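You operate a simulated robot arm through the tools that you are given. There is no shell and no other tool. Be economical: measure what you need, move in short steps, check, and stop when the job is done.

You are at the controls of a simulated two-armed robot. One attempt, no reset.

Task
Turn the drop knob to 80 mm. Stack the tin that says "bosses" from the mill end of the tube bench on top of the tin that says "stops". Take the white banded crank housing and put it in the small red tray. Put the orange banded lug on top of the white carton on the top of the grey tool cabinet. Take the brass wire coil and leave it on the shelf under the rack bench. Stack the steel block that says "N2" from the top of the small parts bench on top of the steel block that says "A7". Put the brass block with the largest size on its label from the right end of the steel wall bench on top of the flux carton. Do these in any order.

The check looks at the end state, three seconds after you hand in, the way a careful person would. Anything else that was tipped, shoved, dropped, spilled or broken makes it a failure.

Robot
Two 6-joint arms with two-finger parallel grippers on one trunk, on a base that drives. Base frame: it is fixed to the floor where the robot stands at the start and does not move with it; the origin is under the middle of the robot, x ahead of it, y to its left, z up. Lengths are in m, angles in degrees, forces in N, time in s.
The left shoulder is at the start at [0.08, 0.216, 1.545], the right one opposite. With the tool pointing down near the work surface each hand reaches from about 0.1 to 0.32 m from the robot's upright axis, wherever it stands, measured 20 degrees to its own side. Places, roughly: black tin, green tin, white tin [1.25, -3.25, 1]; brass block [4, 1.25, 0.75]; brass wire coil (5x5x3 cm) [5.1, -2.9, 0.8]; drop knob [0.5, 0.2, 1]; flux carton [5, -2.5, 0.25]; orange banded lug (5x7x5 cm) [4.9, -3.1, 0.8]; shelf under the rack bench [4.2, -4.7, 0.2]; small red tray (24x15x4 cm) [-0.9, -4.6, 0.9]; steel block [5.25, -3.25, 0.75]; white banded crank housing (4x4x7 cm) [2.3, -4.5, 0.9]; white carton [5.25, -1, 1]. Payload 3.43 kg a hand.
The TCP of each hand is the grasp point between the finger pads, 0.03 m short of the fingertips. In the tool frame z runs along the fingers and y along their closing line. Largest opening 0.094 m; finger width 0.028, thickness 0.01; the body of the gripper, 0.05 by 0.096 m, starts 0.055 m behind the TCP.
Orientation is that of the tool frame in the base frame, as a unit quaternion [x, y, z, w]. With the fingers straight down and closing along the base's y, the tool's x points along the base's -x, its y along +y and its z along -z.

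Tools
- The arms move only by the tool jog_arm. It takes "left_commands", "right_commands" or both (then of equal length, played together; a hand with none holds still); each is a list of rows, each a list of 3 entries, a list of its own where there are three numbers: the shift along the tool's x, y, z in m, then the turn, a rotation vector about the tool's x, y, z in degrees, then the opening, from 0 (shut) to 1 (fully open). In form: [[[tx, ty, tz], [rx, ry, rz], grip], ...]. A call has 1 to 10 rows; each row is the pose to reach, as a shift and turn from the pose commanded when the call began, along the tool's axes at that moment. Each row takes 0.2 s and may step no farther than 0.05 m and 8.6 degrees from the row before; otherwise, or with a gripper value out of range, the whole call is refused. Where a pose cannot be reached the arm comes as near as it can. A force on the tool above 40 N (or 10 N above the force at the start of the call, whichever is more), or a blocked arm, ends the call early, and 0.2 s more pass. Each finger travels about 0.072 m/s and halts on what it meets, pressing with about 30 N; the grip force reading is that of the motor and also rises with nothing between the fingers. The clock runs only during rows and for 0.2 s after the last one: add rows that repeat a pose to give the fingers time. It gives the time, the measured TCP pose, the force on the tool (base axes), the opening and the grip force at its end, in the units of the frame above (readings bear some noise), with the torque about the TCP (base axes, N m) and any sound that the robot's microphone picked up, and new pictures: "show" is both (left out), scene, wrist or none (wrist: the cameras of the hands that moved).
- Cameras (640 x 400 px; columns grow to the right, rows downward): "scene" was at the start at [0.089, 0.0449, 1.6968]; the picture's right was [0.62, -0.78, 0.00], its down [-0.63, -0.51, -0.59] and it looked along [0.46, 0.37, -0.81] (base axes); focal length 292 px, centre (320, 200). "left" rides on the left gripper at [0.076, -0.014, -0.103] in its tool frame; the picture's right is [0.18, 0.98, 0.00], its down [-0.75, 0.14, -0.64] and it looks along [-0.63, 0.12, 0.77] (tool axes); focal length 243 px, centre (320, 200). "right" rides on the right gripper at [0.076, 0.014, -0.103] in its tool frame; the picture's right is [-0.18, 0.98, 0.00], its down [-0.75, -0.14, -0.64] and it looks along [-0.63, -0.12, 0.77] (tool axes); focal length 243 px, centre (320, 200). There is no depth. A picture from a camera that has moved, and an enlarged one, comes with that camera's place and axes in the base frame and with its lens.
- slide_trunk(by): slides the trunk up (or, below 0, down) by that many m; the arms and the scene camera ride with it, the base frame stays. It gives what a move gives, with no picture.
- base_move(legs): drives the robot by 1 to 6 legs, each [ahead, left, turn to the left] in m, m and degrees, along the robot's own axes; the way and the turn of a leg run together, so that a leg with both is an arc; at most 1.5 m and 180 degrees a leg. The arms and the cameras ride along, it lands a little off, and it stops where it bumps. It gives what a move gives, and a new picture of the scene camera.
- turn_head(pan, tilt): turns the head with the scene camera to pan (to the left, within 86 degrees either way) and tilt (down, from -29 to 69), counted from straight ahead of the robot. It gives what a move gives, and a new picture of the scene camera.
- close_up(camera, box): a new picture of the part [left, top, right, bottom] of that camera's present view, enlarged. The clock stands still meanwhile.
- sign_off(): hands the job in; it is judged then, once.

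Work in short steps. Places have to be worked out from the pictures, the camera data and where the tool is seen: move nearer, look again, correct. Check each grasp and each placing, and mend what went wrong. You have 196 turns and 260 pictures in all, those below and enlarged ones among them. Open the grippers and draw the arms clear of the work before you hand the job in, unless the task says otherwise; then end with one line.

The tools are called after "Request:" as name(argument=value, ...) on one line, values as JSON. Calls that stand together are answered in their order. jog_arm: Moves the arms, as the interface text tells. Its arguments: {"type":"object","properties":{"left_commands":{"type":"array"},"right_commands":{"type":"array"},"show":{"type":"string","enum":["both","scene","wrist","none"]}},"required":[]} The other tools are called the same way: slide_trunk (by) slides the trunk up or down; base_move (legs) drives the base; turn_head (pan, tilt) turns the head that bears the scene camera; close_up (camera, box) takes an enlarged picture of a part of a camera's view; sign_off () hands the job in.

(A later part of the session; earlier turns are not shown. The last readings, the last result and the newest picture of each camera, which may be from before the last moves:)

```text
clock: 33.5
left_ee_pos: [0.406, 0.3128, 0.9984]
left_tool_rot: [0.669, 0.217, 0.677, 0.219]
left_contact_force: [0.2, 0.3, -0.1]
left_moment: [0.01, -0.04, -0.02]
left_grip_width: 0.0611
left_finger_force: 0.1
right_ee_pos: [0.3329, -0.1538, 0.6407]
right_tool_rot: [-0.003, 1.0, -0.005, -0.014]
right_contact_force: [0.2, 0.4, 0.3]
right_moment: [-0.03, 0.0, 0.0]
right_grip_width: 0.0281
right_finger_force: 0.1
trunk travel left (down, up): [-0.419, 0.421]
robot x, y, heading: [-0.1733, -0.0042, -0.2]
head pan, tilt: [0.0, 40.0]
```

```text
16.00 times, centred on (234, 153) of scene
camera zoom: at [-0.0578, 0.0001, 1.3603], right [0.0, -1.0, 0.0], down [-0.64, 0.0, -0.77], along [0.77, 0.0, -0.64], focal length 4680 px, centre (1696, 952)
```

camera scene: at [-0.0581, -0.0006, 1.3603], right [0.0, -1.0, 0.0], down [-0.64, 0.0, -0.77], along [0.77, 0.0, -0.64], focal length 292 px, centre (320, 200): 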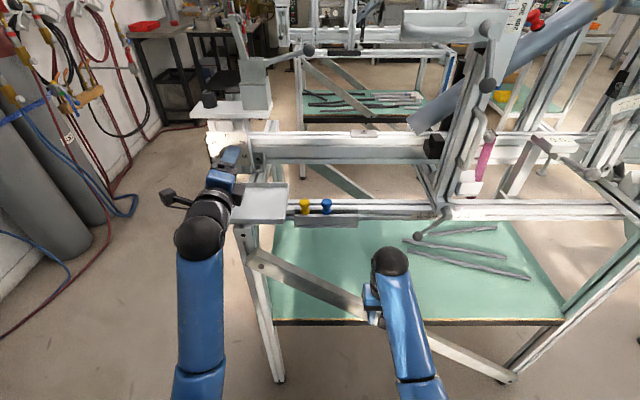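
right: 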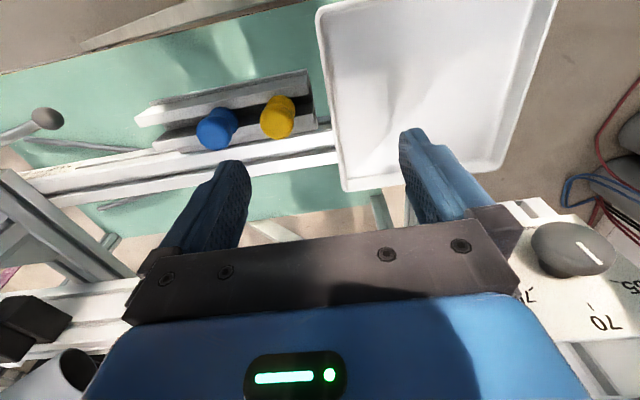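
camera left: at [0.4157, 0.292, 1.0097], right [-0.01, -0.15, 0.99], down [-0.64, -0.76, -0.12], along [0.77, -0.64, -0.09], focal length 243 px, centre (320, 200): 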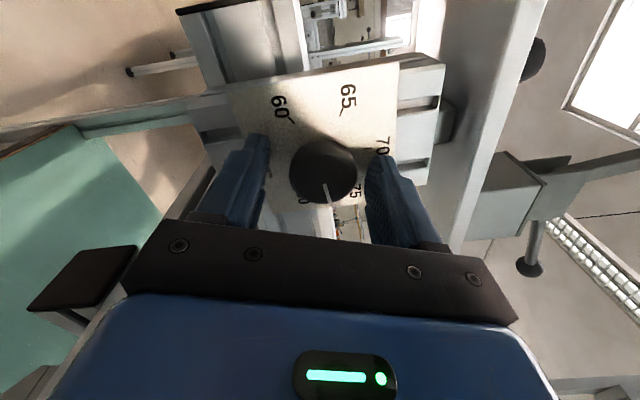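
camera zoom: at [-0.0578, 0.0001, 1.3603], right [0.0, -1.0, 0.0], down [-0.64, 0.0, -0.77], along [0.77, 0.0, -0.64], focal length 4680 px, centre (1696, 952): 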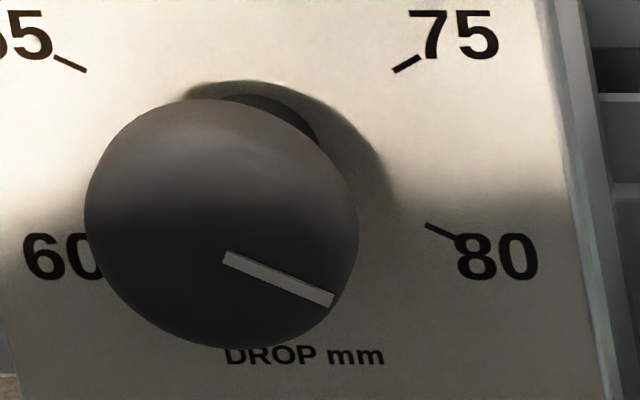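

Careful measuring gives the pointer at about 116°, i.e. ~79.6 mm. I go back in for one small correction of about 4.5°.

Request:
jog_arm(left_commands=[[[-0.02, 0.027, 0.01], [0, 0, 0], 0.65], [[-0.04, 0.053, 0.03], [0, 0, 0], 0.65], [[-0.06, 0.08, 0.06], [0, 0, 0], 0.65], [[-0.06, 0.08, 0.085], [0, 0, 0], 0.65], [[-0.06, 0.08, 0.11], [0, 0, 0], 0.65], [[-0.06, 0.08, 0.113], [0, 0, 0], 0.65]], show="none")

Request:
jog_arm(left_commands=[[[0, 0, 0], [0, 0, 0], 0.45], [[0, 0, 0], [0, 0, 0], 0.35], [[0, 0, 0], [0, 0, 0], 0.3], [[0, 0, 0], [0, 0, 2.5], 0.3], [[0, 0, 0], [0, 0, 4.7], 0.3], [[0, 0, 0], [0, 0, 4.7], 0.3], [[0, 0, 0], [0, 0, 4.7], 0.5], [[0, 0, 0], [0, 0, 4.7], 0.65], [[0, 0, -0.03], [0, 0, 4.7], 0.65], [[0.01, -0.013, -0.06], [0, 0, 4.7], 0.65]], show="none")

Request:
jog_arm(left_commands=[[[0.015, -0.02, -0.03], [0, 0, 0], 0.65], [[0.03, -0.04, -0.06], [0, 0, 0], 0.65], [[0.045, -0.06, -0.06], [0, 0, 0], 0.65], [[0.06, -0.08, -0.06], [0, 0, 0], 0.65]], show="none")

Request:
close_up(camera="scene", box=[218, 143, 250, 163])

```text
clock: 34.9
left_ee_pos: [0.5206, 0.214, 1.0002]
left_tool_rot: [0.669, 0.216, 0.677, 0.22]
left_contact_force: [-0.2, 0.2, 0.3]
left_moment: [-0.01, -0.01, 0.0]
left_grip_width: 0.0609
left_finger_force: 0.1
right_ee_pos: [0.333, -0.1531, 0.6402]
right_tool_rot: [-0.003, 1.0, -0.006, -0.015]
right_contact_force: [0.8, 0.1, 0.3]
right_moment: [0.0, 0.01, 0.0]
right_grip_width: 0.0283
right_finger_force: 0.0
trunk travel left (down, up): [-0.419, 0.421]
robot x, y, heading: [-0.1747, 0.0013, 0.1]
head pan, tilt: [0.0, 40.0]
```

```text
clock: 37.1
left_ee_pos: [0.4605, 0.2325, 0.9981]
left_tool_rot: [0.677, 0.187, 0.685, 0.193]
left_contact_force: [-0.3, 0.1, -0.4]
left_moment: [-0.02, 0.0, -0.03]
left_grip_width: 0.0613
left_finger_force: 0.0
right_ee_pos: [0.3321, -0.1527, 0.641]
right_tool_rot: [-0.003, 1.0, -0.005, -0.014]
right_contact_force: [0.3, 0.6, 0.4]
right_moment: [0.03, 0.01, 0.03]
right_grip_width: 0.0283
right_finger_force: 0.0
trunk travel left (down, up): [-0.419, 0.421]
robot x, y, heading: [-0.1772, -0.0001, 0.0]
head pan, tilt: [0.0, 40.0]
```

```text
clock: 38.1
left_ee_pos: [0.4003, 0.333, 1.0119]
left_tool_rot: [0.677, 0.189, 0.685, 0.191]
left_contact_force: [0.1, 0.3, -0.1]
left_moment: [0.02, -0.01, 0.03]
left_grip_width: 0.0613
left_finger_force: 0.1
right_ee_pos: [0.3328, -0.1521, 0.6408]
right_tool_rot: [-0.003, 1.0, -0.005, -0.015]
right_contact_force: [0.7, 0.1, 0.2]
right_moment: [-0.04, 0.01, 0.01]
right_grip_width: 0.0282
right_finger_force: 0.0
trunk travel left (down, up): [-0.419, 0.421]
robot x, y, heading: [-0.178, -0.0013, 0.1]
head pan, tilt: [0.0, 40.0]
```

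```text
16.00 times, centred on (234, 153) of scene
camera zoom: at [-0.0583, 0.0002, 1.3603], right [0.0, -1.0, 0.0], down [-0.64, 0.0, -0.77], along [0.77, 0.0, -0.64], focal length 4680 px, centre (1696, 952)
```

zoom: 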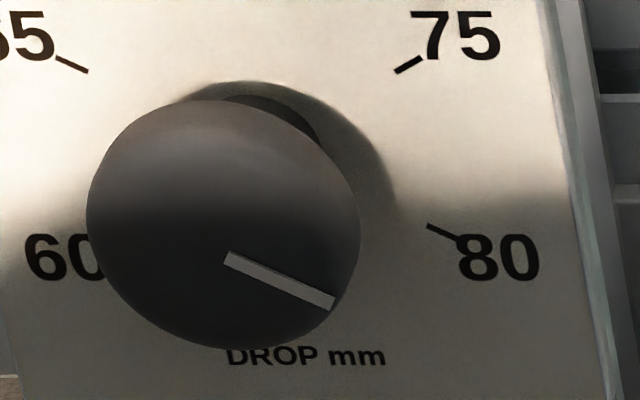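

The pointer is now within about 2° of the 80 tick, so I take the knob as done. I back away from the bench and fold the left hand back to pointing down.

Request:
base_move(legs=[[-0.25, 0, 0]])

Request:
jog_arm(left_commands=[[[0, 0, 0], [0, 0, -8.5], 0.65], [[0, 0, 0], [0, 0, -17], 0.65], [[0, 0, 0], [0, 0, -25.5], 0.65], [[0, 0, 0], [0, 0, -34], 0.65], [[0, 0, 0], [0, 0, -42.5], 0.65], [[0, 0, 0], [0, 0, -51], 0.65], [[0, 0, 0], [0, 0, -58.8], 0.65]], show="none")

Request:
jog_arm(left_commands=[[[0.015, -0.02, 0], [4.62, 4.62, -4.62], 0.65], [[0.03, -0.04, 0], [9.24, 9.24, -9.24], 0.65], [[0.045, -0.06, 0], [13.86, 13.86, -13.86], 0.65], [[0.06, -0.08, 0], [18.48, 18.48, -18.48], 0.65], [[0.075, -0.1, 0], [23.1, 23.1, -23.1], 0.65], [[0.08, -0.13, 0], [27.72, 27.72, -27.72], 0.65], [[0.09, -0.16, 0], [32.34, 32.34, -32.34], 0.65], [[0.1, -0.19, 0], [36.96, 36.96, -36.96], 0.65], [[0.1, -0.22, 0], [41.57, 41.57, -41.57], 0.65], [[0.1, -0.25, 0], [46.19, 46.19, -46.19], 0.65]], show="none")

Request:
jog_arm(left_commands=[[[0, 0, 0], [4.62, 4.62, -4.62], 0.65], [[0, 0, 0], [9.24, 9.24, -9.24], 0.65], [[0, 0, 0], [13.86, 13.86, -13.86], 0.65], [[0, 0, 0], [18.48, 18.48, -18.48], 0.65], [[0, 0, 0], [23.1, 23.1, -23.1], 0.65], [[0, 0, 0], [23.1, 23.1, -23.1], 0.65]], show="none")

Request:
slide_trunk(by=0.42)

Request:
turn_head(pan=-50, tilt=28)

```text
clock: 39.9
left_ee_pos: [0.1566, 0.3334, 1.0113]
left_tool_rot: [0.677, 0.189, 0.685, 0.191]
left_contact_force: [1.2, 0.3, 0.2]
left_moment: [0.01, 0.02, 0.04]
left_grip_width: 0.0612
left_finger_force: 0.0
right_ee_pos: [0.0898, -0.1524, 0.6409]
right_tool_rot: [-0.003, 1.0, -0.005, -0.015]
right_contact_force: [-0.7, -0.4, -1.2]
right_moment: [0.03, 0.02, -0.01]
right_grip_width: 0.0284
right_finger_force: 0.0
trunk travel left (down, up): [-0.419, 0.421]
robot x, y, heading: [-0.4162, -0.001, 0.3]
head pan, tilt: [0.0, 40.0]
camera scene: at [-0.3016, -0.0008, 1.3603], right [0.0, -1.0, 0.0], down [-0.64, 0.0, -0.77], along [0.77, 0.0, -0.64], focal length 292 px, centre (320, 200)
```

scene: 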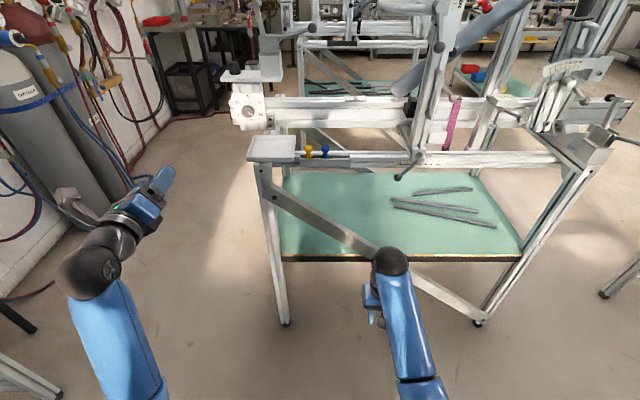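

```text
clock: 41.5
left_ee_pos: [0.1573, 0.331, 1.0115]
left_tool_rot: [0.496, 0.498, 0.502, 0.504]
left_contact_force: [0.0, -0.6, 0.6]
left_moment: [0.0, -0.01, 0.01]
left_grip_width: 0.061
left_finger_force: 0.0
right_ee_pos: [0.0904, -0.153, 0.6396]
right_tool_rot: [-0.004, 1.0, -0.005, -0.015]
right_contact_force: [-0.8, -0.5, -0.2]
right_moment: [0.01, 0.01, -0.02]
right_grip_width: 0.0283
right_finger_force: 0.1
trunk travel left (down, up): [-0.419, 0.421]
robot x, y, heading: [-0.4164, 0.0011, 0.0]
head pan, tilt: [0.0, 40.0]
```

```text
clock: 43.7
left_ee_pos: [0.1586, 0.4314, 0.7624]
left_tool_rot: [0.196, 0.939, 0.198, 0.202]
left_contact_force: [0.9, 0.1, -0.4]
left_moment: [0.01, 0.01, -0.01]
left_grip_width: 0.0612
left_finger_force: 0.1
right_ee_pos: [0.0904, -0.1518, 0.6411]
right_tool_rot: [-0.003, 1.0, -0.005, -0.014]
right_contact_force: [0.3, 0.3, 0.6]
right_moment: [-0.01, 0.02, 0.0]
right_grip_width: 0.0282
right_finger_force: 0.1
trunk travel left (down, up): [-0.419, 0.421]
robot x, y, heading: [-0.4189, 0.0043, 0.0]
head pan, tilt: [0.0, 40.0]
```

```text
clock: 45.1
left_ee_pos: [0.1822, 0.4432, 0.7373]
left_tool_rot: [-0.001, 1.0, 0.0, 0.006]
left_contact_force: [-0.2, -0.3, 0.4]
left_moment: [0.02, -0.02, 0.01]
left_grip_width: 0.0613
left_finger_force: 0.0
left hand out of reach, approached as far as the arm can: row 4, 5, 6
right_ee_pos: [0.0899, -0.153, 0.6417]
right_tool_rot: [-0.004, 1.0, -0.005, -0.014]
right_contact_force: [0.4, 0.5, 0.0]
right_moment: [0.02, 0.0, -0.01]
right_grip_width: 0.0282
right_finger_force: 0.0
trunk travel left (down, up): [-0.419, 0.421]
robot x, y, heading: [-0.4219, -0.0006, 0.1]
head pan, tilt: [0.0, 40.0]
```

```text
refused: 0.42 is not a number from -0.4 to 0.4
```

```text
clock: 46.2
left_ee_pos: [0.1828, 0.4426, 0.7372]
left_tool_rot: [0.0, 1.0, 0.0, 0.006]
left_contact_force: [-0.4, 0.5, 0.1]
left_moment: [-0.02, 0.01, -0.01]
left_grip_width: 0.0609
left_finger_force: 0.1
right_ee_pos: [0.089, -0.1523, 0.6401]
right_tool_rot: [-0.005, 1.0, -0.006, -0.015]
right_contact_force: [0.2, 0.4, 0.0]
right_moment: [0.04, -0.02, -0.01]
right_grip_width: 0.0283
right_finger_force: 0.1
trunk travel left (down, up): [-0.419, 0.421]
robot x, y, heading: [-0.4175, -0.0014, 0.2]
head pan, tilt: [-50.0, 28.0]
camera scene: at [-0.3275, -0.0706, 1.3788], right [-0.76, -0.64, 0.0], down [-0.3, 0.36, -0.88], along [0.57, -0.67, -0.47], focal length 292 px, centre (320, 200)
```

scene: 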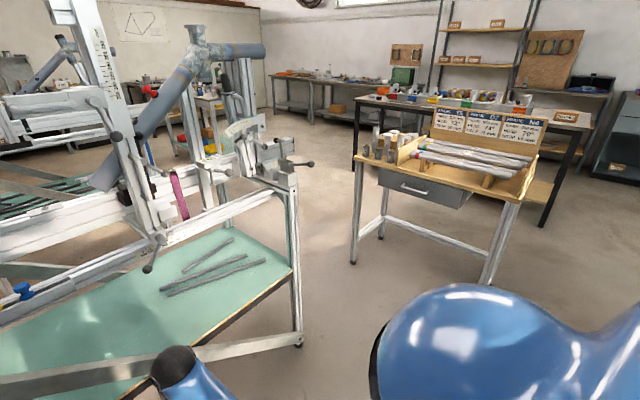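

The aisle between the fixture bench and the drawer table is visible. I raise the trunk and survey further right to plan the drive.

Request:
slide_trunk(by=0.4)

Request:
turn_head(pan=-80, tilt=35)

Request:
turn_head(pan=-35, tilt=25)

```text
clock: 50.1
left_ee_pos: [0.1829, 0.4431, 1.1371]
left_tool_rot: [0.0, 1.0, -0.001, 0.006]
left_contact_force: [-0.4, 0.0, 0.5]
left_moment: [-0.03, 0.0, 0.01]
left_grip_width: 0.061
left_finger_force: 0.1
right_ee_pos: [0.0904, -0.1522, 1.0408]
right_tool_rot: [-0.003, 1.0, -0.005, -0.014]
right_contact_force: [0.0, -0.3, -1.1]
right_moment: [0.03, 0.03, 0.02]
right_grip_width: 0.0286
right_finger_force: 0.1
trunk travel left (down, up): [-0.819, 0.021]
robot x, y, heading: [-0.417, -0.0009, -0.1]
head pan, tilt: [-50.0, 28.0]
```

```text
clock: 51.0
left_ee_pos: [0.183, 0.4421, 1.1369]
left_tool_rot: [0.0, 1.0, 0.0, 0.006]
left_contact_force: [-0.6, 0.2, -0.1]
left_moment: [-0.02, -0.01, -0.01]
left_grip_width: 0.061
left_finger_force: 0.1
right_ee_pos: [0.0899, -0.1515, 1.0404]
right_tool_rot: [-0.003, 1.0, -0.006, -0.015]
right_contact_force: [-0.6, 0.2, 0.7]
right_moment: [-0.01, 0.0, -0.02]
right_grip_width: 0.0284
right_finger_force: 0.2
trunk travel left (down, up): [-0.819, 0.021]
robot x, y, heading: [-0.4148, -0.0007, 0.0]
head pan, tilt: [-80.0, 35.0]
camera scene: at [-0.3707, -0.0876, 1.7679], right [-0.98, -0.18, 0.0], down [-0.1, 0.56, -0.82], along [0.14, -0.81, -0.57], focal length 292 px, centre (320, 200)
```

scene: 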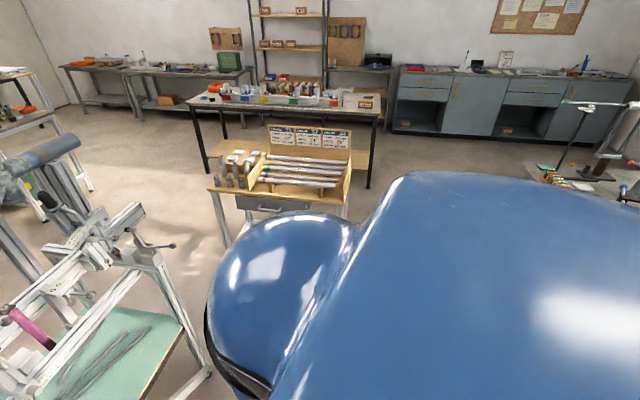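

```text
clock: 52.1
left_ee_pos: [0.1832, 0.4432, 1.1384]
left_tool_rot: [0.0, 1.0, 0.0, 0.006]
left_contact_force: [-0.7, 0.3, -0.3]
left_moment: [-0.01, -0.01, -0.02]
left_grip_width: 0.0611
left_finger_force: 0.1
right_ee_pos: [0.0904, -0.1528, 1.0414]
right_tool_rot: [-0.003, 1.0, -0.005, -0.015]
right_contact_force: [-0.5, -0.1, -0.2]
right_moment: [0.0, -0.01, -0.01]
right_grip_width: 0.0284
right_finger_force: 0.1
trunk travel left (down, up): [-0.819, 0.021]
robot x, y, heading: [-0.4173, 0.0024, 0.3]
head pan, tilt: [-35.0, 25.0]
camera scene: at [-0.3106, -0.0537, 1.7836], right [-0.57, -0.82, 0.0], down [-0.35, 0.24, -0.91], along [0.74, -0.52, -0.42], focal length 292 px, centre (320, 200)
```

scene: 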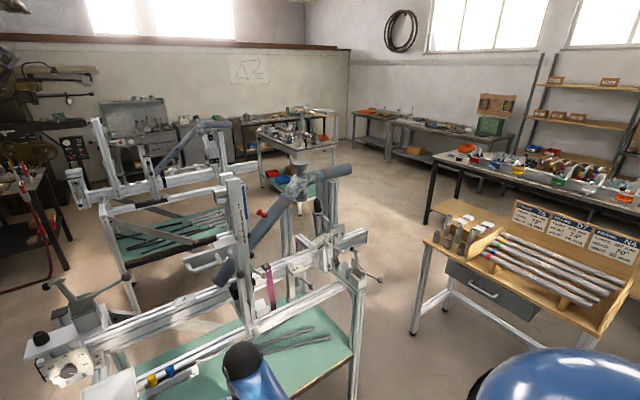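

Going past the left end of the fixture bench (y≈0.7) and then down the corridor at x≈1.4 looks widest. I tuck the left hand inward first.

Request:
jog_arm(left_commands=[[[0.02, -0.04, 0.02], [0, 0, 0], 0.65], [[0.04, -0.08, 0.04], [0, 0, 0], 0.65], [[0.06, -0.12, 0.06], [0, 0, 0], 0.65], [[0.08, -0.16, 0.08], [0, 0, 0], 0.65], [[0.1, -0.2, 0.08], [0, 0, 0], 0.65], [[0.12, -0.23, 0.08], [0, 0, 0], 0.65]], right_commands=[[[0.03, 0, 0.02], [0, 0, 0], 0.65], [[0.06, 0, 0.03], [0, 0, 0], 0.65], [[0.08, -0.0, 0.03], [0, 0, 0], 0.65], [[0.1, -0.0, 0.03], [0, 0, 0], 0.65], [[0.1, -0.0, 0.03], [0, 0, 0], 0.65], [[0.1, -0.0, 0.03], [0, 0, 0], 0.65]], show="none")

Request:
turn_head(pan=20, tilt=35)

Request:
base_move(legs=[[0, 0.7, 0], [0.6, 0, 0]])

```text
clock: 53.5
left_ee_pos: [0.0679, 0.2109, 1.0389]
left_tool_rot: [0.0, 1.0, 0.0, 0.009]
left_contact_force: [0.6, -0.5, -0.4]
left_moment: [0.0, 0.02, -0.03]
left_grip_width: 0.0609
left_finger_force: 0.0
left hand out of reach, approached as far as the arm can: row 1, 2, 3, 5, 6
right_ee_pos: [-0.013, -0.1549, 1.0127]
right_tool_rot: [-0.003, 1.0, -0.005, -0.012]
right_contact_force: [-0.4, -0.3, -0.7]
right_moment: [0.0, 0.02, 0.04]
right_grip_width: 0.0612
right_finger_force: 0.0
trunk travel left (down, up): [-0.819, 0.021]
robot x, y, heading: [-0.4185, -0.0003, -0.1]
head pan, tilt: [-35.0, 25.0]
```

```text
clock: 54.8
left_ee_pos: [0.0683, 0.211, 1.039]
left_tool_rot: [-0.001, 1.0, 0.0, 0.008]
left_contact_force: [0.2, 0.2, -0.1]
left_moment: [0.0, 0.02, -0.01]
left_grip_width: 0.0611
left_finger_force: 0.1
right_ee_pos: [-0.0117, -0.1546, 1.0143]
right_tool_rot: [-0.003, 1.0, -0.004, -0.011]
right_contact_force: [0.2, 0.7, -0.7]
right_moment: [0.01, 0.01, 0.03]
right_grip_width: 0.0611
right_finger_force: 0.0
trunk travel left (down, up): [-0.819, 0.021]
robot x, y, heading: [-0.4182, 0.0027, 0.1]
head pan, tilt: [20.0, 35.0]
camera scene: at [-0.3038, 0.0291, 1.7679], right [0.34, -0.94, 0.0], down [-0.54, -0.2, -0.82], along [0.77, 0.28, -0.57], focal length 292 px, centre (320, 200)
```

scene: 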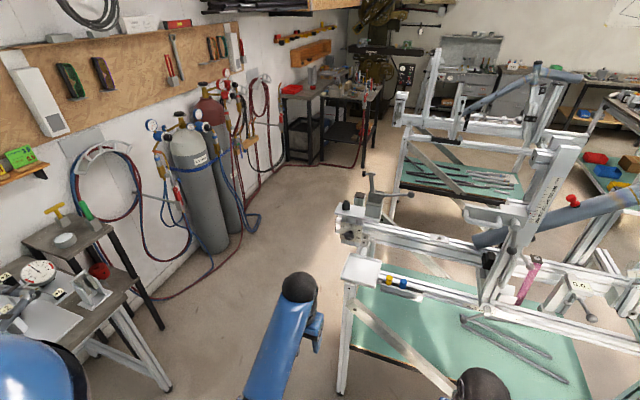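

```text
clock: 61.8
left_ee_pos: [0.685, 0.9174, 1.0405]
left_tool_rot: [0.004, 1.0, -0.001, 0.009]
left_contact_force: [0.5, -0.7, 0.4]
left_moment: [0.0, -0.05, 0.0]
left_grip_width: 0.0612
left_finger_force: 0.1
right_ee_pos: [0.6013, 0.552, 1.0136]
right_tool_rot: [0.001, 1.0, -0.004, -0.011]
right_contact_force: [0.9, -0.7, 0.1]
right_moment: [-0.03, 0.01, 0.01]
right_grip_width: 0.0611
right_finger_force: 0.0
trunk travel left (down, up): [-0.819, 0.021]
robot x, y, heading: [0.2001, 0.7144, -0.4]
head pan, tilt: [20.0, 35.0]
camera scene: at [0.3106, 0.7394, 1.7681], right [0.34, -0.94, 0.0], down [-0.54, -0.19, -0.82], along [0.77, 0.28, -0.57], focal length 292 px, centre (320, 200)
```

scene: 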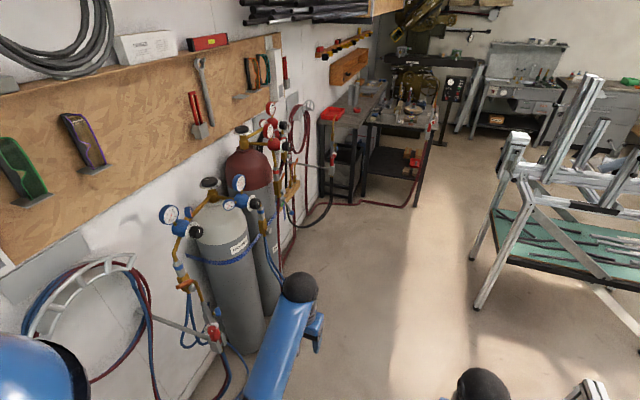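

The aisle is open, and the dark bench ahead is likely the steel wall bench near (4, 1.25). I take the brass block first since it lies this way.

Request:
base_move(legs=[[1.4, -0.05, 0], [0.7, 0, 0]])

```text
clock: 72.5
left_ee_pos: [2.8565, 0.867, 1.0406]
left_tool_rot: [0.002, 1.0, 0.0, 0.009]
left_contact_force: [0.3, 0.7, 0.5]
left_moment: [0.02, -0.04, -0.02]
left_grip_width: 0.061
left_finger_force: 0.0
right_ee_pos: [2.7759, 0.4996, 1.0133]
right_tool_rot: [-0.002, 1.0, -0.005, -0.012]
right_contact_force: [-0.7, 0.4, 0.5]
right_moment: [0.0, 0.0, -0.01]
right_grip_width: 0.0612
right_finger_force: 0.0
trunk travel left (down, up): [-0.819, 0.021]
robot x, y, heading: [2.3723, 0.6593, -0.3]
head pan, tilt: [20.0, 35.0]
camera scene: at [2.4834, 0.686, 1.7681], right [0.34, -0.94, 0.0], down [-0.54, -0.19, -0.82], along [0.77, 0.28, -0.57], focal length 292 px, centre (320, 200)
```

scene: 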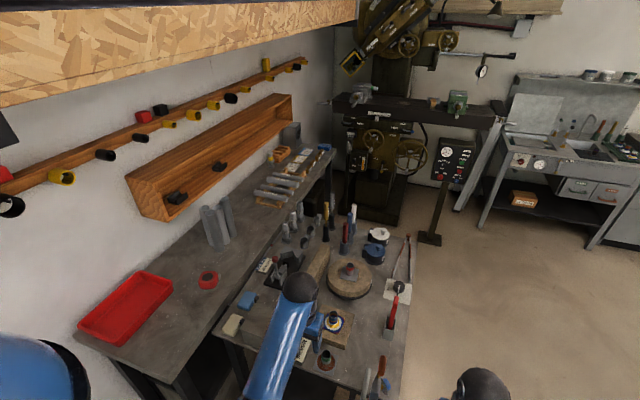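

Request:
close_up(camera="scene", box=[240, 130, 400, 230])

Request:
turn_head(pan=25, tilt=45)

```text
4.00 times, centred on (320, 180) of scene
camera zoom: at [2.4834, 0.686, 1.7681], right [0.34, -0.94, 0.0], down [-0.54, -0.19, -0.82], along [0.77, 0.28, -0.57], focal length 1170 px, centre (320, 280)
```

zoom: 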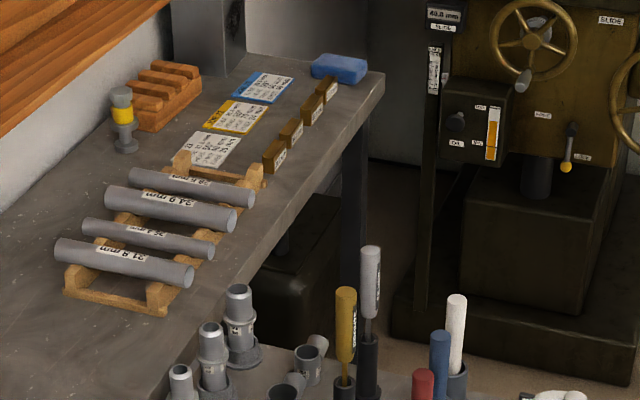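

```text
clock: 73.2
left_ee_pos: [2.8586, 0.8662, 1.0391]
left_tool_rot: [0.002, 1.0, 0.001, 0.008]
left_contact_force: [-0.9, 0.2, 0.0]
left_moment: [0.03, 0.01, 0.0]
left_grip_width: 0.0611
left_finger_force: 0.1
right_ee_pos: [2.7771, 0.5007, 1.0129]
right_tool_rot: [-0.003, 1.0, -0.005, -0.012]
right_contact_force: [0.6, 0.4, 0.7]
right_moment: [0.0, 0.0, 0.0]
right_grip_width: 0.061
right_finger_force: 0.1
trunk travel left (down, up): [-0.819, 0.021]
robot x, y, heading: [2.3727, 0.6539, -0.1]
head pan, tilt: [25.0, 45.0]
camera scene: at [2.4762, 0.6903, 1.7531], right [0.42, -0.91, 0.0], down [-0.64, -0.3, -0.71], along [0.64, 0.3, -0.71], focal length 292 px, centre (320, 200)
```

scene: 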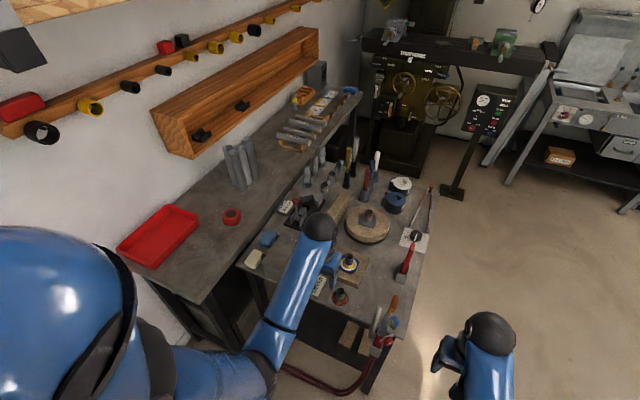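

Four brass blocks sit along the front edge at the bench's far right end (~(4.2–4.4, 1.37)). A small table blocks the direct way, so I look right to check the clearance there.

Request:
turn_head(pan=-25, tilt=35)

```text
clock: 74.4
left_ee_pos: [2.8573, 0.8664, 1.0389]
left_tool_rot: [0.002, 1.0, 0.0, 0.008]
left_contact_force: [-0.7, 0.0, 0.2]
left_moment: [0.02, -0.02, -0.02]
left_grip_width: 0.0611
left_finger_force: 0.0
right_ee_pos: [2.7773, 0.5017, 1.0134]
right_tool_rot: [-0.003, 1.0, -0.004, -0.012]
right_contact_force: [0.6, 0.7, 0.4]
right_moment: [0.01, -0.02, -0.02]
right_grip_width: 0.0609
right_finger_force: 0.0
trunk travel left (down, up): [-0.819, 0.021]
robot x, y, heading: [2.3675, 0.6575, -0.2]
head pan, tilt: [-25.0, 35.0]
camera scene: at [2.4824, 0.6187, 1.7679], right [-0.42, -0.91, 0.0], down [-0.52, 0.24, -0.82], along [0.74, -0.35, -0.57], focal length 292 px, centre (320, 200)
```

scene: 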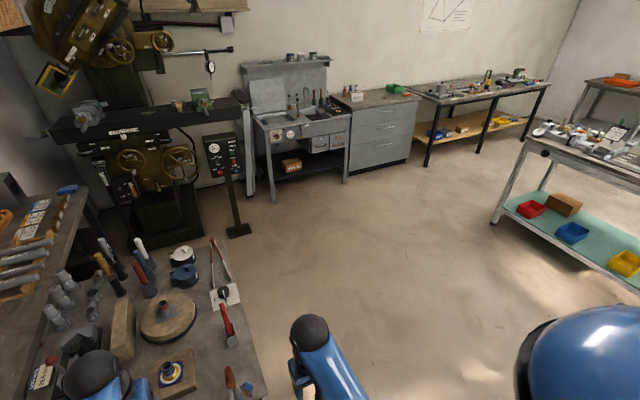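

The floor ahead is open, and I can also see the drawer cabinet and black-leg bench beyond. I slip diagonally past the table corner, then ahead to face the brass blocks.

Request:
base_move(legs=[[0.45, -0.45, 0], [1.35, 0, 0], [0, 0, 90]])

Request:
turn_head(pan=0, tilt=40)

```text
clock: 76.5
left_ee_pos: [3.0574, 0.6878, 1.0354]
left_tool_rot: [-0.019, 1.0, -0.005, 0.009]
left_contact_force: [0.1, -0.2, -0.6]
left_moment: [0.01, 0.0, -0.02]
left_grip_width: 0.0611
left_finger_force: 0.1
right_ee_pos: [2.9897, 0.313, 1.0152]
right_tool_rot: [-0.014, 1.0, -0.01, -0.012]
right_contact_force: [-0.3, 0.3, 0.3]
right_moment: [0.01, 0.03, 0.01]
right_grip_width: 0.0608
right_finger_force: 0.0
trunk travel left (down, up): [-0.819, 0.021]
robot x, y, heading: [2.5828, 0.4488, 1.3]
head pan, tilt: [-25.0, 35.0]
stopped in leg 1: the robot was blocked; the commanded pose is now the measured one
camera scene: at [2.6905, 0.4328, 1.7679], right [-0.4, -0.92, 0.01], down [-0.52, 0.22, -0.82], along [0.75, -0.33, -0.57], focal length 292 px, centre (320, 200)
```

scene: 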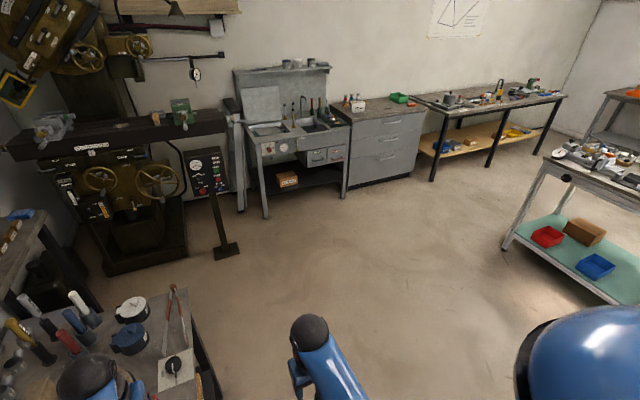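

```text
clock: 77.4
left_ee_pos: [3.0595, 0.686, 1.0362]
left_tool_rot: [-0.016, 1.0, -0.006, 0.008]
left_contact_force: [0.5, -0.7, -0.2]
left_moment: [0.02, 0.01, 0.01]
left_grip_width: 0.0611
left_finger_force: 0.1
right_ee_pos: [2.989, 0.3139, 1.0148]
right_tool_rot: [-0.012, 1.0, -0.011, -0.013]
right_contact_force: [-0.3, 0.2, -1.1]
right_moment: [0.0, 0.02, -0.04]
right_grip_width: 0.0615
right_finger_force: 0.0
trunk travel left (down, up): [-0.819, 0.021]
robot x, y, heading: [2.5799, 0.4486, 1.2]
head pan, tilt: [0.0, 40.0]
camera scene: at [2.6951, 0.4728, 1.7604], right [0.02, -1.0, 0.01], down [-0.64, -0.02, -0.77], along [0.77, 0.01, -0.64], focal length 292 px, centre (320, 200)
```

scene: 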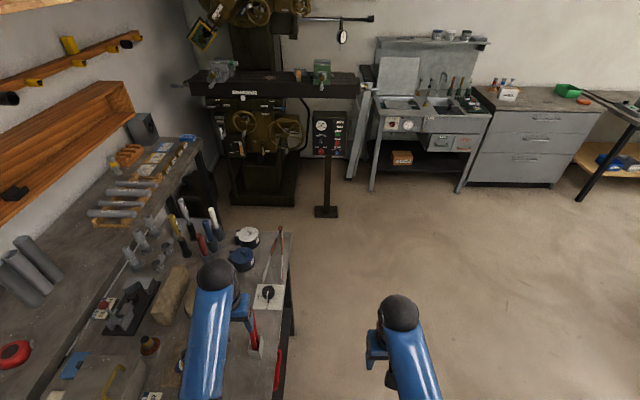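

Something blocked me at (2.58, 0.45). I look down on both sides to see which corner I am touching.

Request:
turn_head(pan=45, tilt=69)

Request:
turn_head(pan=-80, tilt=55)

```text
clock: 78.5
left_ee_pos: [3.0607, 0.6854, 1.0363]
left_tool_rot: [-0.014, 1.0, -0.006, 0.008]
left_contact_force: [-0.5, 0.6, -0.4]
left_moment: [-0.01, -0.01, -0.03]
left_grip_width: 0.061
left_finger_force: 0.0
right_ee_pos: [2.9894, 0.3122, 1.0142]
right_tool_rot: [-0.011, 1.0, -0.011, -0.012]
right_contact_force: [0.4, -0.2, 0.1]
right_moment: [-0.01, -0.01, -0.03]
right_grip_width: 0.0612
right_finger_force: 0.1
trunk travel left (down, up): [-0.819, 0.021]
robot x, y, heading: [2.5829, 0.4471, 1.2]
head pan, tilt: [45.0, 68.8]
camera scene: at [2.6495, 0.511, 1.7237], right [0.72, -0.69, 0.01], down [-0.65, -0.68, -0.35], along [0.25, 0.25, -0.94], focal length 292 px, centre (320, 200)
```

scene: 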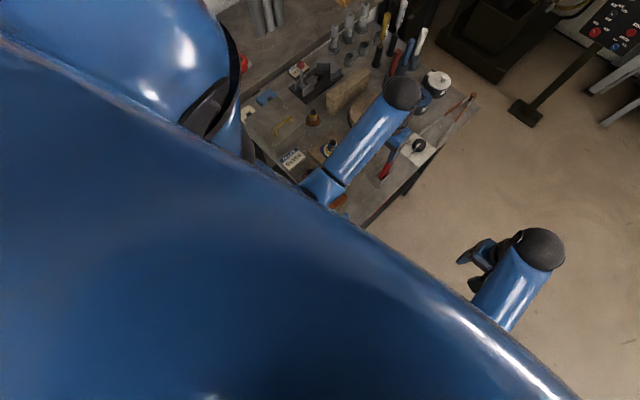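

```text
clock: 80.6
left_ee_pos: [3.0607, 0.686, 1.035]
left_tool_rot: [-0.015, 1.0, -0.007, 0.006]
left_contact_force: [-0.2, 0.5, 0.6]
left_moment: [0.0, -0.01, -0.02]
left_grip_width: 0.0608
left_finger_force: 0.1
right_ee_pos: [2.9883, 0.314, 1.0147]
right_tool_rot: [-0.011, 1.0, -0.011, -0.013]
right_contact_force: [-0.1, 0.2, -0.2]
right_moment: [-0.04, -0.01, -0.01]
right_grip_width: 0.061
right_finger_force: 0.0
trunk travel left (down, up): [-0.819, 0.021]
robot x, y, heading: [2.5814, 0.4495, 1.0]
head pan, tilt: [-80.0, 55.0]
camera scene: at [2.625, 0.4001, 1.7405], right [-0.98, -0.19, 0.0], down [-0.16, 0.8, -0.58], along [0.11, -0.57, -0.81], focal length 292 px, centre (320, 200)
```

scene: 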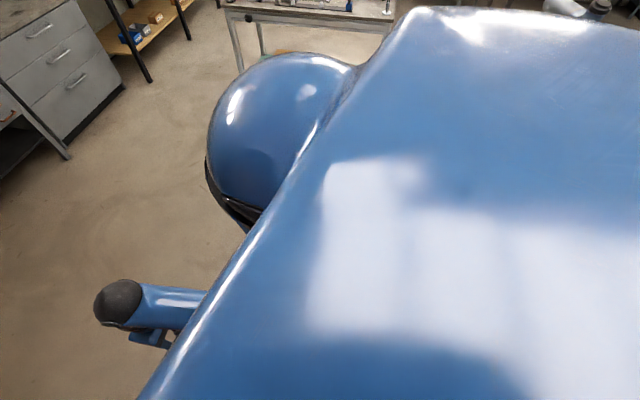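

The table corner (2.93, 0.59) and bench 2's rear corner (2.37, 0.14) make a narrow gap. I back up to my earlier spot, turn to -51° to line up with the gap, and drive through its middle.

Request:
base_move(legs=[[-0.21, 0.27, 0], [0, 0, -52], [1.2, 0, 0], [0, 0, 51], [1.0, 0, 0], [0, 0, 90]])

Request:
turn_head(pan=0, tilt=35)

```text
clock: 84.4
left_ee_pos: [2.8847, 0.6276, 1.038]
left_tool_rot: [0.295, 0.956, 0.001, 0.003]
left_contact_force: [-2.0, 10.4, 5.5]
left_moment: [-1.03, 0.26, -0.77]
left_grip_width: 0.0609
left_finger_force: 0.1
right_ee_pos: [2.6127, 0.3584, 1.0133]
right_tool_rot: [0.292, 0.956, -0.001, -0.013]
right_contact_force: [-0.6, -0.2, -0.2]
right_moment: [0.0, -0.01, 0.02]
right_grip_width: 0.0615
right_finger_force: 0.1
trunk travel left (down, up): [-0.819, 0.021]
robot x, y, heading: [2.3619, 0.7157, -34.2]
head pan, tilt: [-80.0, 55.0]
stopped in leg 2: the force on the tool passed its limit at 100 N (the readings are from after the stop); the commanded pose is now the measured one
camera scene: at [2.3596, 0.6339, 1.7399], right [-0.91, 0.41, 0.0], down [0.34, 0.75, -0.57], along [-0.23, -0.52, -0.82], focal length 292 px, centre (320, 200)
```

scene: 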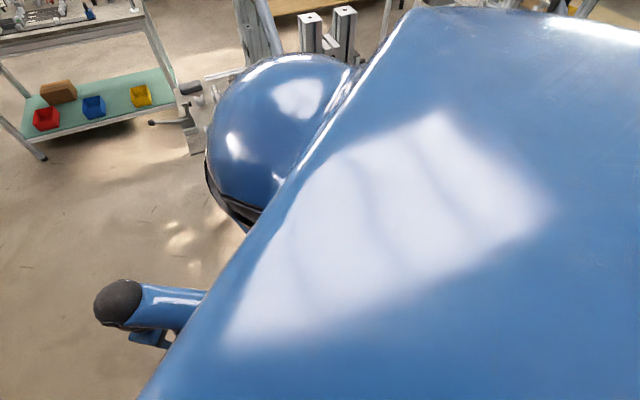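

```text
clock: 86.0
left_ee_pos: [2.8849, 0.6261, 1.0382]
left_tool_rot: [0.296, 0.955, 0.001, 0.004]
left_contact_force: [-0.8, 14.3, 5.4]
left_moment: [-1.35, 0.4, -1.04]
left_grip_width: 0.0611
left_finger_force: 0.0
right_ee_pos: [2.6113, 0.3581, 1.0145]
right_tool_rot: [0.292, 0.956, -0.002, -0.013]
right_contact_force: [-0.4, -0.3, -0.6]
right_moment: [0.01, -0.02, -0.01]
right_grip_width: 0.0614
right_finger_force: 0.0
trunk travel left (down, up): [-0.819, 0.021]
robot x, y, heading: [2.3634, 0.7171, -34.4]
head pan, tilt: [0.0, 35.0]
camera scene: at [2.4622, 0.6513, 1.7681], right [-0.56, -0.83, 0.0], down [-0.47, 0.32, -0.82], along [0.68, -0.46, -0.57], focal length 292 px, centre (320, 200)
```

scene: 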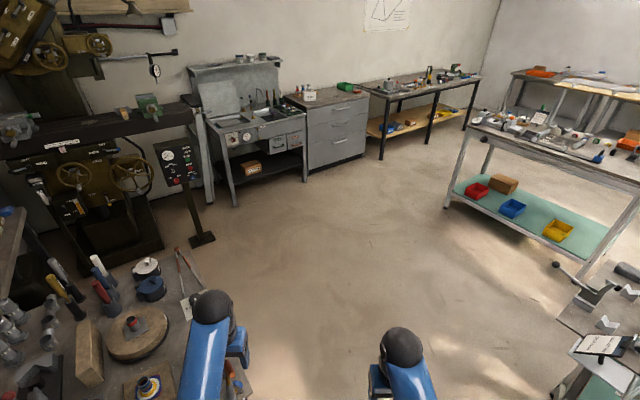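

The left hand struck something on the table. I zoom in before moving anything.

Request:
close_up(camera="scene", box=[120, 240, 300, 400])

Request:
close_up(camera="left", box=[0, 0, 640, 400])

```text
2.50 times, centred on (210, 320) of scene
camera zoom: at [2.4622, 0.6513, 1.7681], right [-0.56, -0.83, 0.0], down [-0.47, 0.32, -0.82], along [0.68, -0.46, -0.57], focal length 731 px, centre (595, -100)
```

zoom: 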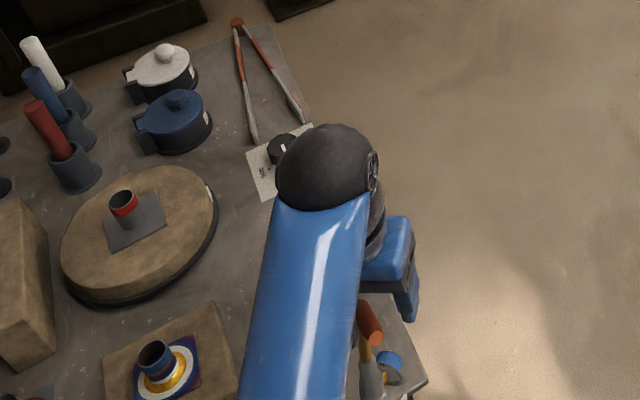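

```text
1.00 times, centred on (320, 200) of left (not enlarged: the box is as wide or as high as the picture)
camera zoom: at [2.8127, 0.6579, 1.1394], right [0.4, 0.92, 0.0], down [0.7, -0.31, 0.65], along [0.59, -0.26, -0.76], focal length 243 px, centre (320, 200)
```

zoom: 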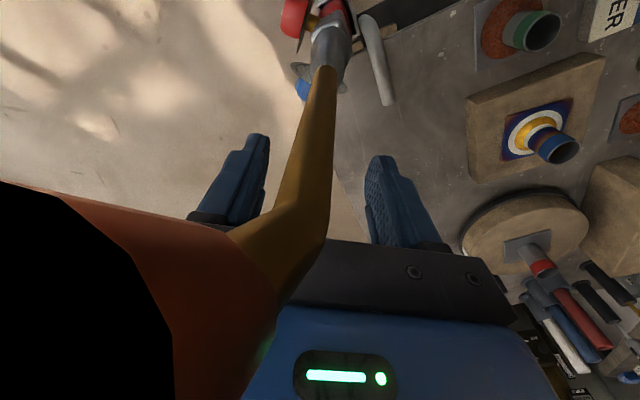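

A gooseneck torch standing on the table corner is against the hand. I turn back left to release it and inspect.

Request:
base_move(legs=[[0, 0, 20]])

Request:
close_up(camera="left", box=[0, 0, 640, 400])

Request:
close_up(camera="scene", box=[120, 200, 440, 400])

```text
clock: 87.4
left_ee_pos: [2.8853, 0.8077, 1.0384]
left_tool_rot: [0.124, 0.992, 0.002, 0.003]
left_contact_force: [0.9, -0.3, 0.7]
left_moment: [0.0, -0.03, 0.01]
left_grip_width: 0.0611
left_finger_force: 0.1
right_ee_pos: [2.7195, 0.4623, 1.0128]
right_tool_rot: [0.123, 0.992, -0.002, -0.014]
right_contact_force: [0.0, -0.1, -0.2]
right_moment: [-0.01, 0.0, 0.03]
right_grip_width: 0.0611
right_finger_force: 0.1
trunk travel left (down, up): [-0.819, 0.021]
robot x, y, heading: [2.3618, 0.7133, -14.3]
head pan, tilt: [0.0, 35.0]
camera scene: at [2.48, 0.684, 1.7679], right [-0.25, -0.97, 0.0], down [-0.56, 0.14, -0.82], along [0.79, -0.2, -0.57], focal length 292 px, centre (320, 200)
```

scene: 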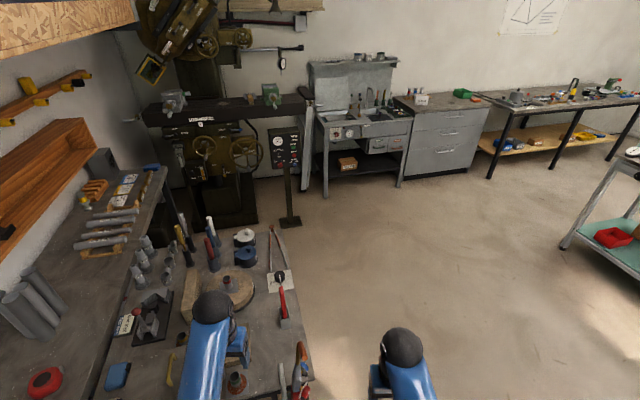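

```text
1.00 times, centred on (320, 200) of left (not enlarged: the box is as wide or as high as the picture)
camera zoom: at [2.8062, 0.8127, 1.1391], right [0.06, 1.0, 0.01], down [0.76, -0.05, 0.65], along [0.65, -0.04, -0.76], focal length 243 px, centre (320, 200)
```

zoom: 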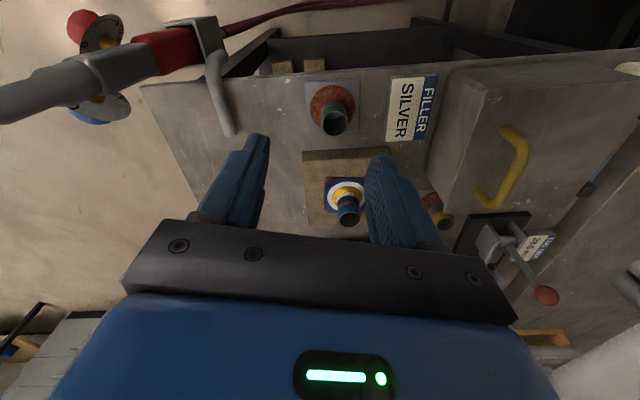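

```text
2.00 times, centred on (280, 300) of scene
camera zoom: at [2.48, 0.684, 1.7679], right [-0.25, -0.97, 0.0], down [-0.56, 0.14, -0.82], along [0.79, -0.2, -0.57], focal length 585 px, centre (400, 0)
```

zoom: 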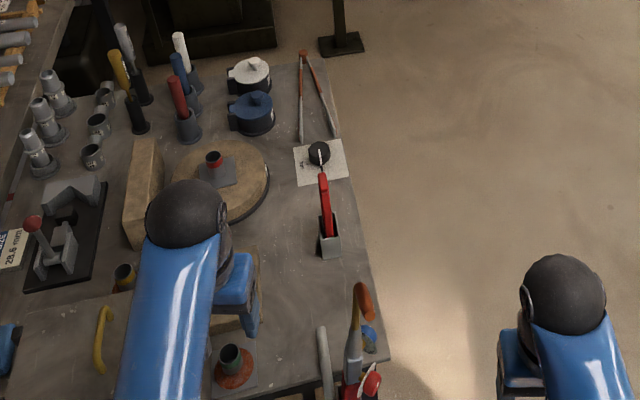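

The torch and the table things look as before and it stands in its holder, so no harm seen. I pull the left hand in toward the centre line, back up to open floor to turn, and then take the gap on the diagonal.

Request:
jog_arm(left_commands=[[[0, -0.03, 0], [0, 0, 0], 0.5], [[0, -0.06, 0], [0, 0, 0], 0.5], [[0, -0.09, 0], [0, 0, 0], 0.5], [[0, -0.09, 0], [0, 0, 0], 0.5]], show="none")

Request:
base_move(legs=[[0, 0, 14.3], [-0.7, 0.12, 0], [0, 0, -51]])

```text
clock: 88.4
left_ee_pos: [2.8627, 0.7197, 1.0387]
left_tool_rot: [0.124, 0.992, 0.003, 0.004]
left_contact_force: [0.6, 0.4, 0.2]
left_moment: [0.0, 0.01, 0.01]
left_grip_width: 0.0471
left_finger_force: 0.1
left hand out of reach, approached as far as the arm can: row 1
right_ee_pos: [2.7189, 0.4629, 1.0131]
right_tool_rot: [0.122, 0.992, -0.004, -0.013]
right_contact_force: [-0.3, -0.7, -0.3]
right_moment: [0.03, 0.01, 0.02]
right_grip_width: 0.0611
right_finger_force: 0.1
trunk travel left (down, up): [-0.819, 0.021]
robot x, y, heading: [2.3645, 0.7122, -14.2]
head pan, tilt: [0.0, 35.0]
```

```text
clock: 95.6
left_ee_pos: [2.054, 0.5281, 1.0379]
left_tool_rot: [0.442, 0.897, 0.0, 0.004]
left_contact_force: [-0.4, 0.1, 0.2]
left_moment: [0.0, 0.02, 0.04]
left_grip_width: 0.0471
left_finger_force: 0.1
right_ee_pos: [1.784, 0.4139, 1.0128]
right_tool_rot: [0.439, 0.898, 0.0, -0.013]
right_contact_force: [0.9, 0.0, 0.5]
right_moment: [0.03, -0.01, -0.02]
right_grip_width: 0.0612
right_finger_force: 0.1
trunk travel left (down, up): [-0.819, 0.021]
robot x, y, heading: [1.6569, 0.8317, -52.4]
head pan, tilt: [0.0, 35.0]
camera scene: at [1.7325, 0.7372, 1.7679], right [-0.79, -0.61, 0.0], down [-0.35, 0.45, -0.82], along [0.5, -0.65, -0.57], focal length 292 px, centre (320, 200)
```

scene: 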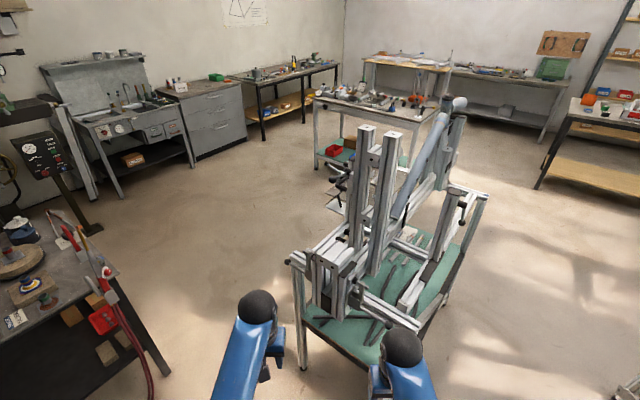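

The gap is confirmed: bench leg at (2.32, 0.135), table leg at (2.91, 0.625). I line up on its middle and go through.

Request:
base_move(legs=[[0.443, 0.445, 0], [0, 0, 2.2], [1.1, 0, 0]])

```text
clock: 104.6
left_ee_pos: [3.3854, -0.3478, 1.0386]
left_tool_rot: [0.422, 0.907, 0.001, 0.005]
left_contact_force: [-0.8, 0.0, -0.5]
left_moment: [-0.02, -0.03, -0.01]
left_grip_width: 0.047
left_finger_force: 0.0
right_ee_pos: [3.1203, -0.4723, 1.0134]
right_tool_rot: [0.419, 0.908, 0.0, -0.013]
right_contact_force: [0.0, 0.2, -0.1]
right_moment: [0.0, -0.02, 0.0]
right_grip_width: 0.0609
right_finger_force: 0.0
trunk travel left (down, up): [-0.819, 0.021]
robot x, y, heading: [2.9758, -0.063, -50.0]
head pan, tilt: [0.0, 35.0]
camera scene: at [3.0543, -0.1526, 1.768], right [-0.76, -0.65, 0.0], down [-0.37, 0.44, -0.82], along [0.53, -0.63, -0.57], focal length 292 px, centre (320, 200)
```

scene: 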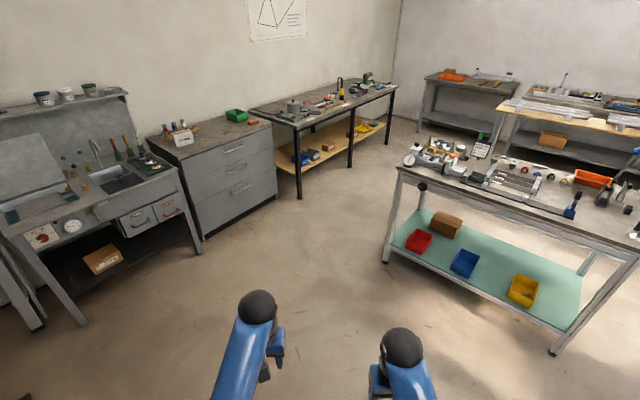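

Through the gap. Now to the front of the brass blocks at x≈4.15, turning to face +y.

Request:
base_move(legs=[[0, 0, 50], [1.15, 0.25, 0], [0, 0, 90], [0.3, 0, 0]])

Request:
turn_head(pan=0, tilt=50)

```text
clock: 112.5
left_ee_pos: [4.5767, 0.3628, 1.0373]
left_tool_rot: [-0.021, 1.0, 0.002, -0.003]
left_contact_force: [-2.0, -0.6, 0.3]
left_moment: [0.18, -0.24, -0.11]
left_grip_width: 0.0473
left_finger_force: 0.0
right_ee_pos: [4.5193, 0.0762, 1.0138]
right_tool_rot: [-0.028, 1.0, -0.006, -0.013]
right_contact_force: [0.2, -0.5, 0.2]
right_moment: [0.06, -0.01, -0.01]
right_grip_width: 0.0613
right_finger_force: 0.1
trunk travel left (down, up): [-0.819, 0.021]
robot x, y, heading: [4.1011, 0.2087, 2.9]
head pan, tilt: [0.0, 35.0]
stopped in leg 2: the force on the tool passed its limit at 82 N (the readings are from after the stop); the commanded pose is now the measured one
camera scene: at [4.2258, 0.2162, 1.7678], right [0.05, -1.0, 0.0], down [-0.57, -0.03, -0.82], along [0.82, 0.04, -0.57], focal length 292 px, centre (320, 200)
```

scene: 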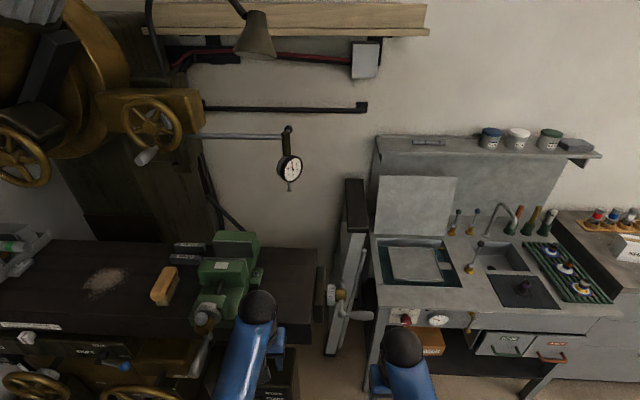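

```text
clock: 113.3
left_ee_pos: [4.5765, 0.3629, 1.0364]
left_tool_rot: [-0.022, 1.0, 0.003, -0.002]
left_contact_force: [-0.5, -0.4, -0.6]
left_moment: [-0.01, -0.02, -0.01]
left_grip_width: 0.0471
left_finger_force: 0.2
right_ee_pos: [4.5186, 0.0759, 1.0134]
right_tool_rot: [-0.029, 0.999, -0.007, -0.012]
right_contact_force: [0.4, -0.3, 0.8]
right_moment: [0.02, 0.04, -0.02]
right_grip_width: 0.0611
right_finger_force: 0.0
trunk travel left (down, up): [-0.819, 0.021]
robot x, y, heading: [4.1072, 0.211, 2.8]
head pan, tilt: [0.0, 50.0]
camera scene: at [4.2137, 0.2158, 1.7462], right [0.05, -1.0, 0.0], down [-0.76, -0.04, -0.64], along [0.64, 0.03, -0.77], focal length 292 px, centre (320, 200)
```

scene: 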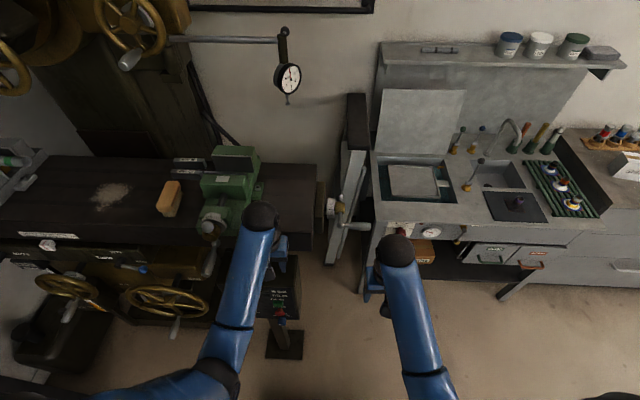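

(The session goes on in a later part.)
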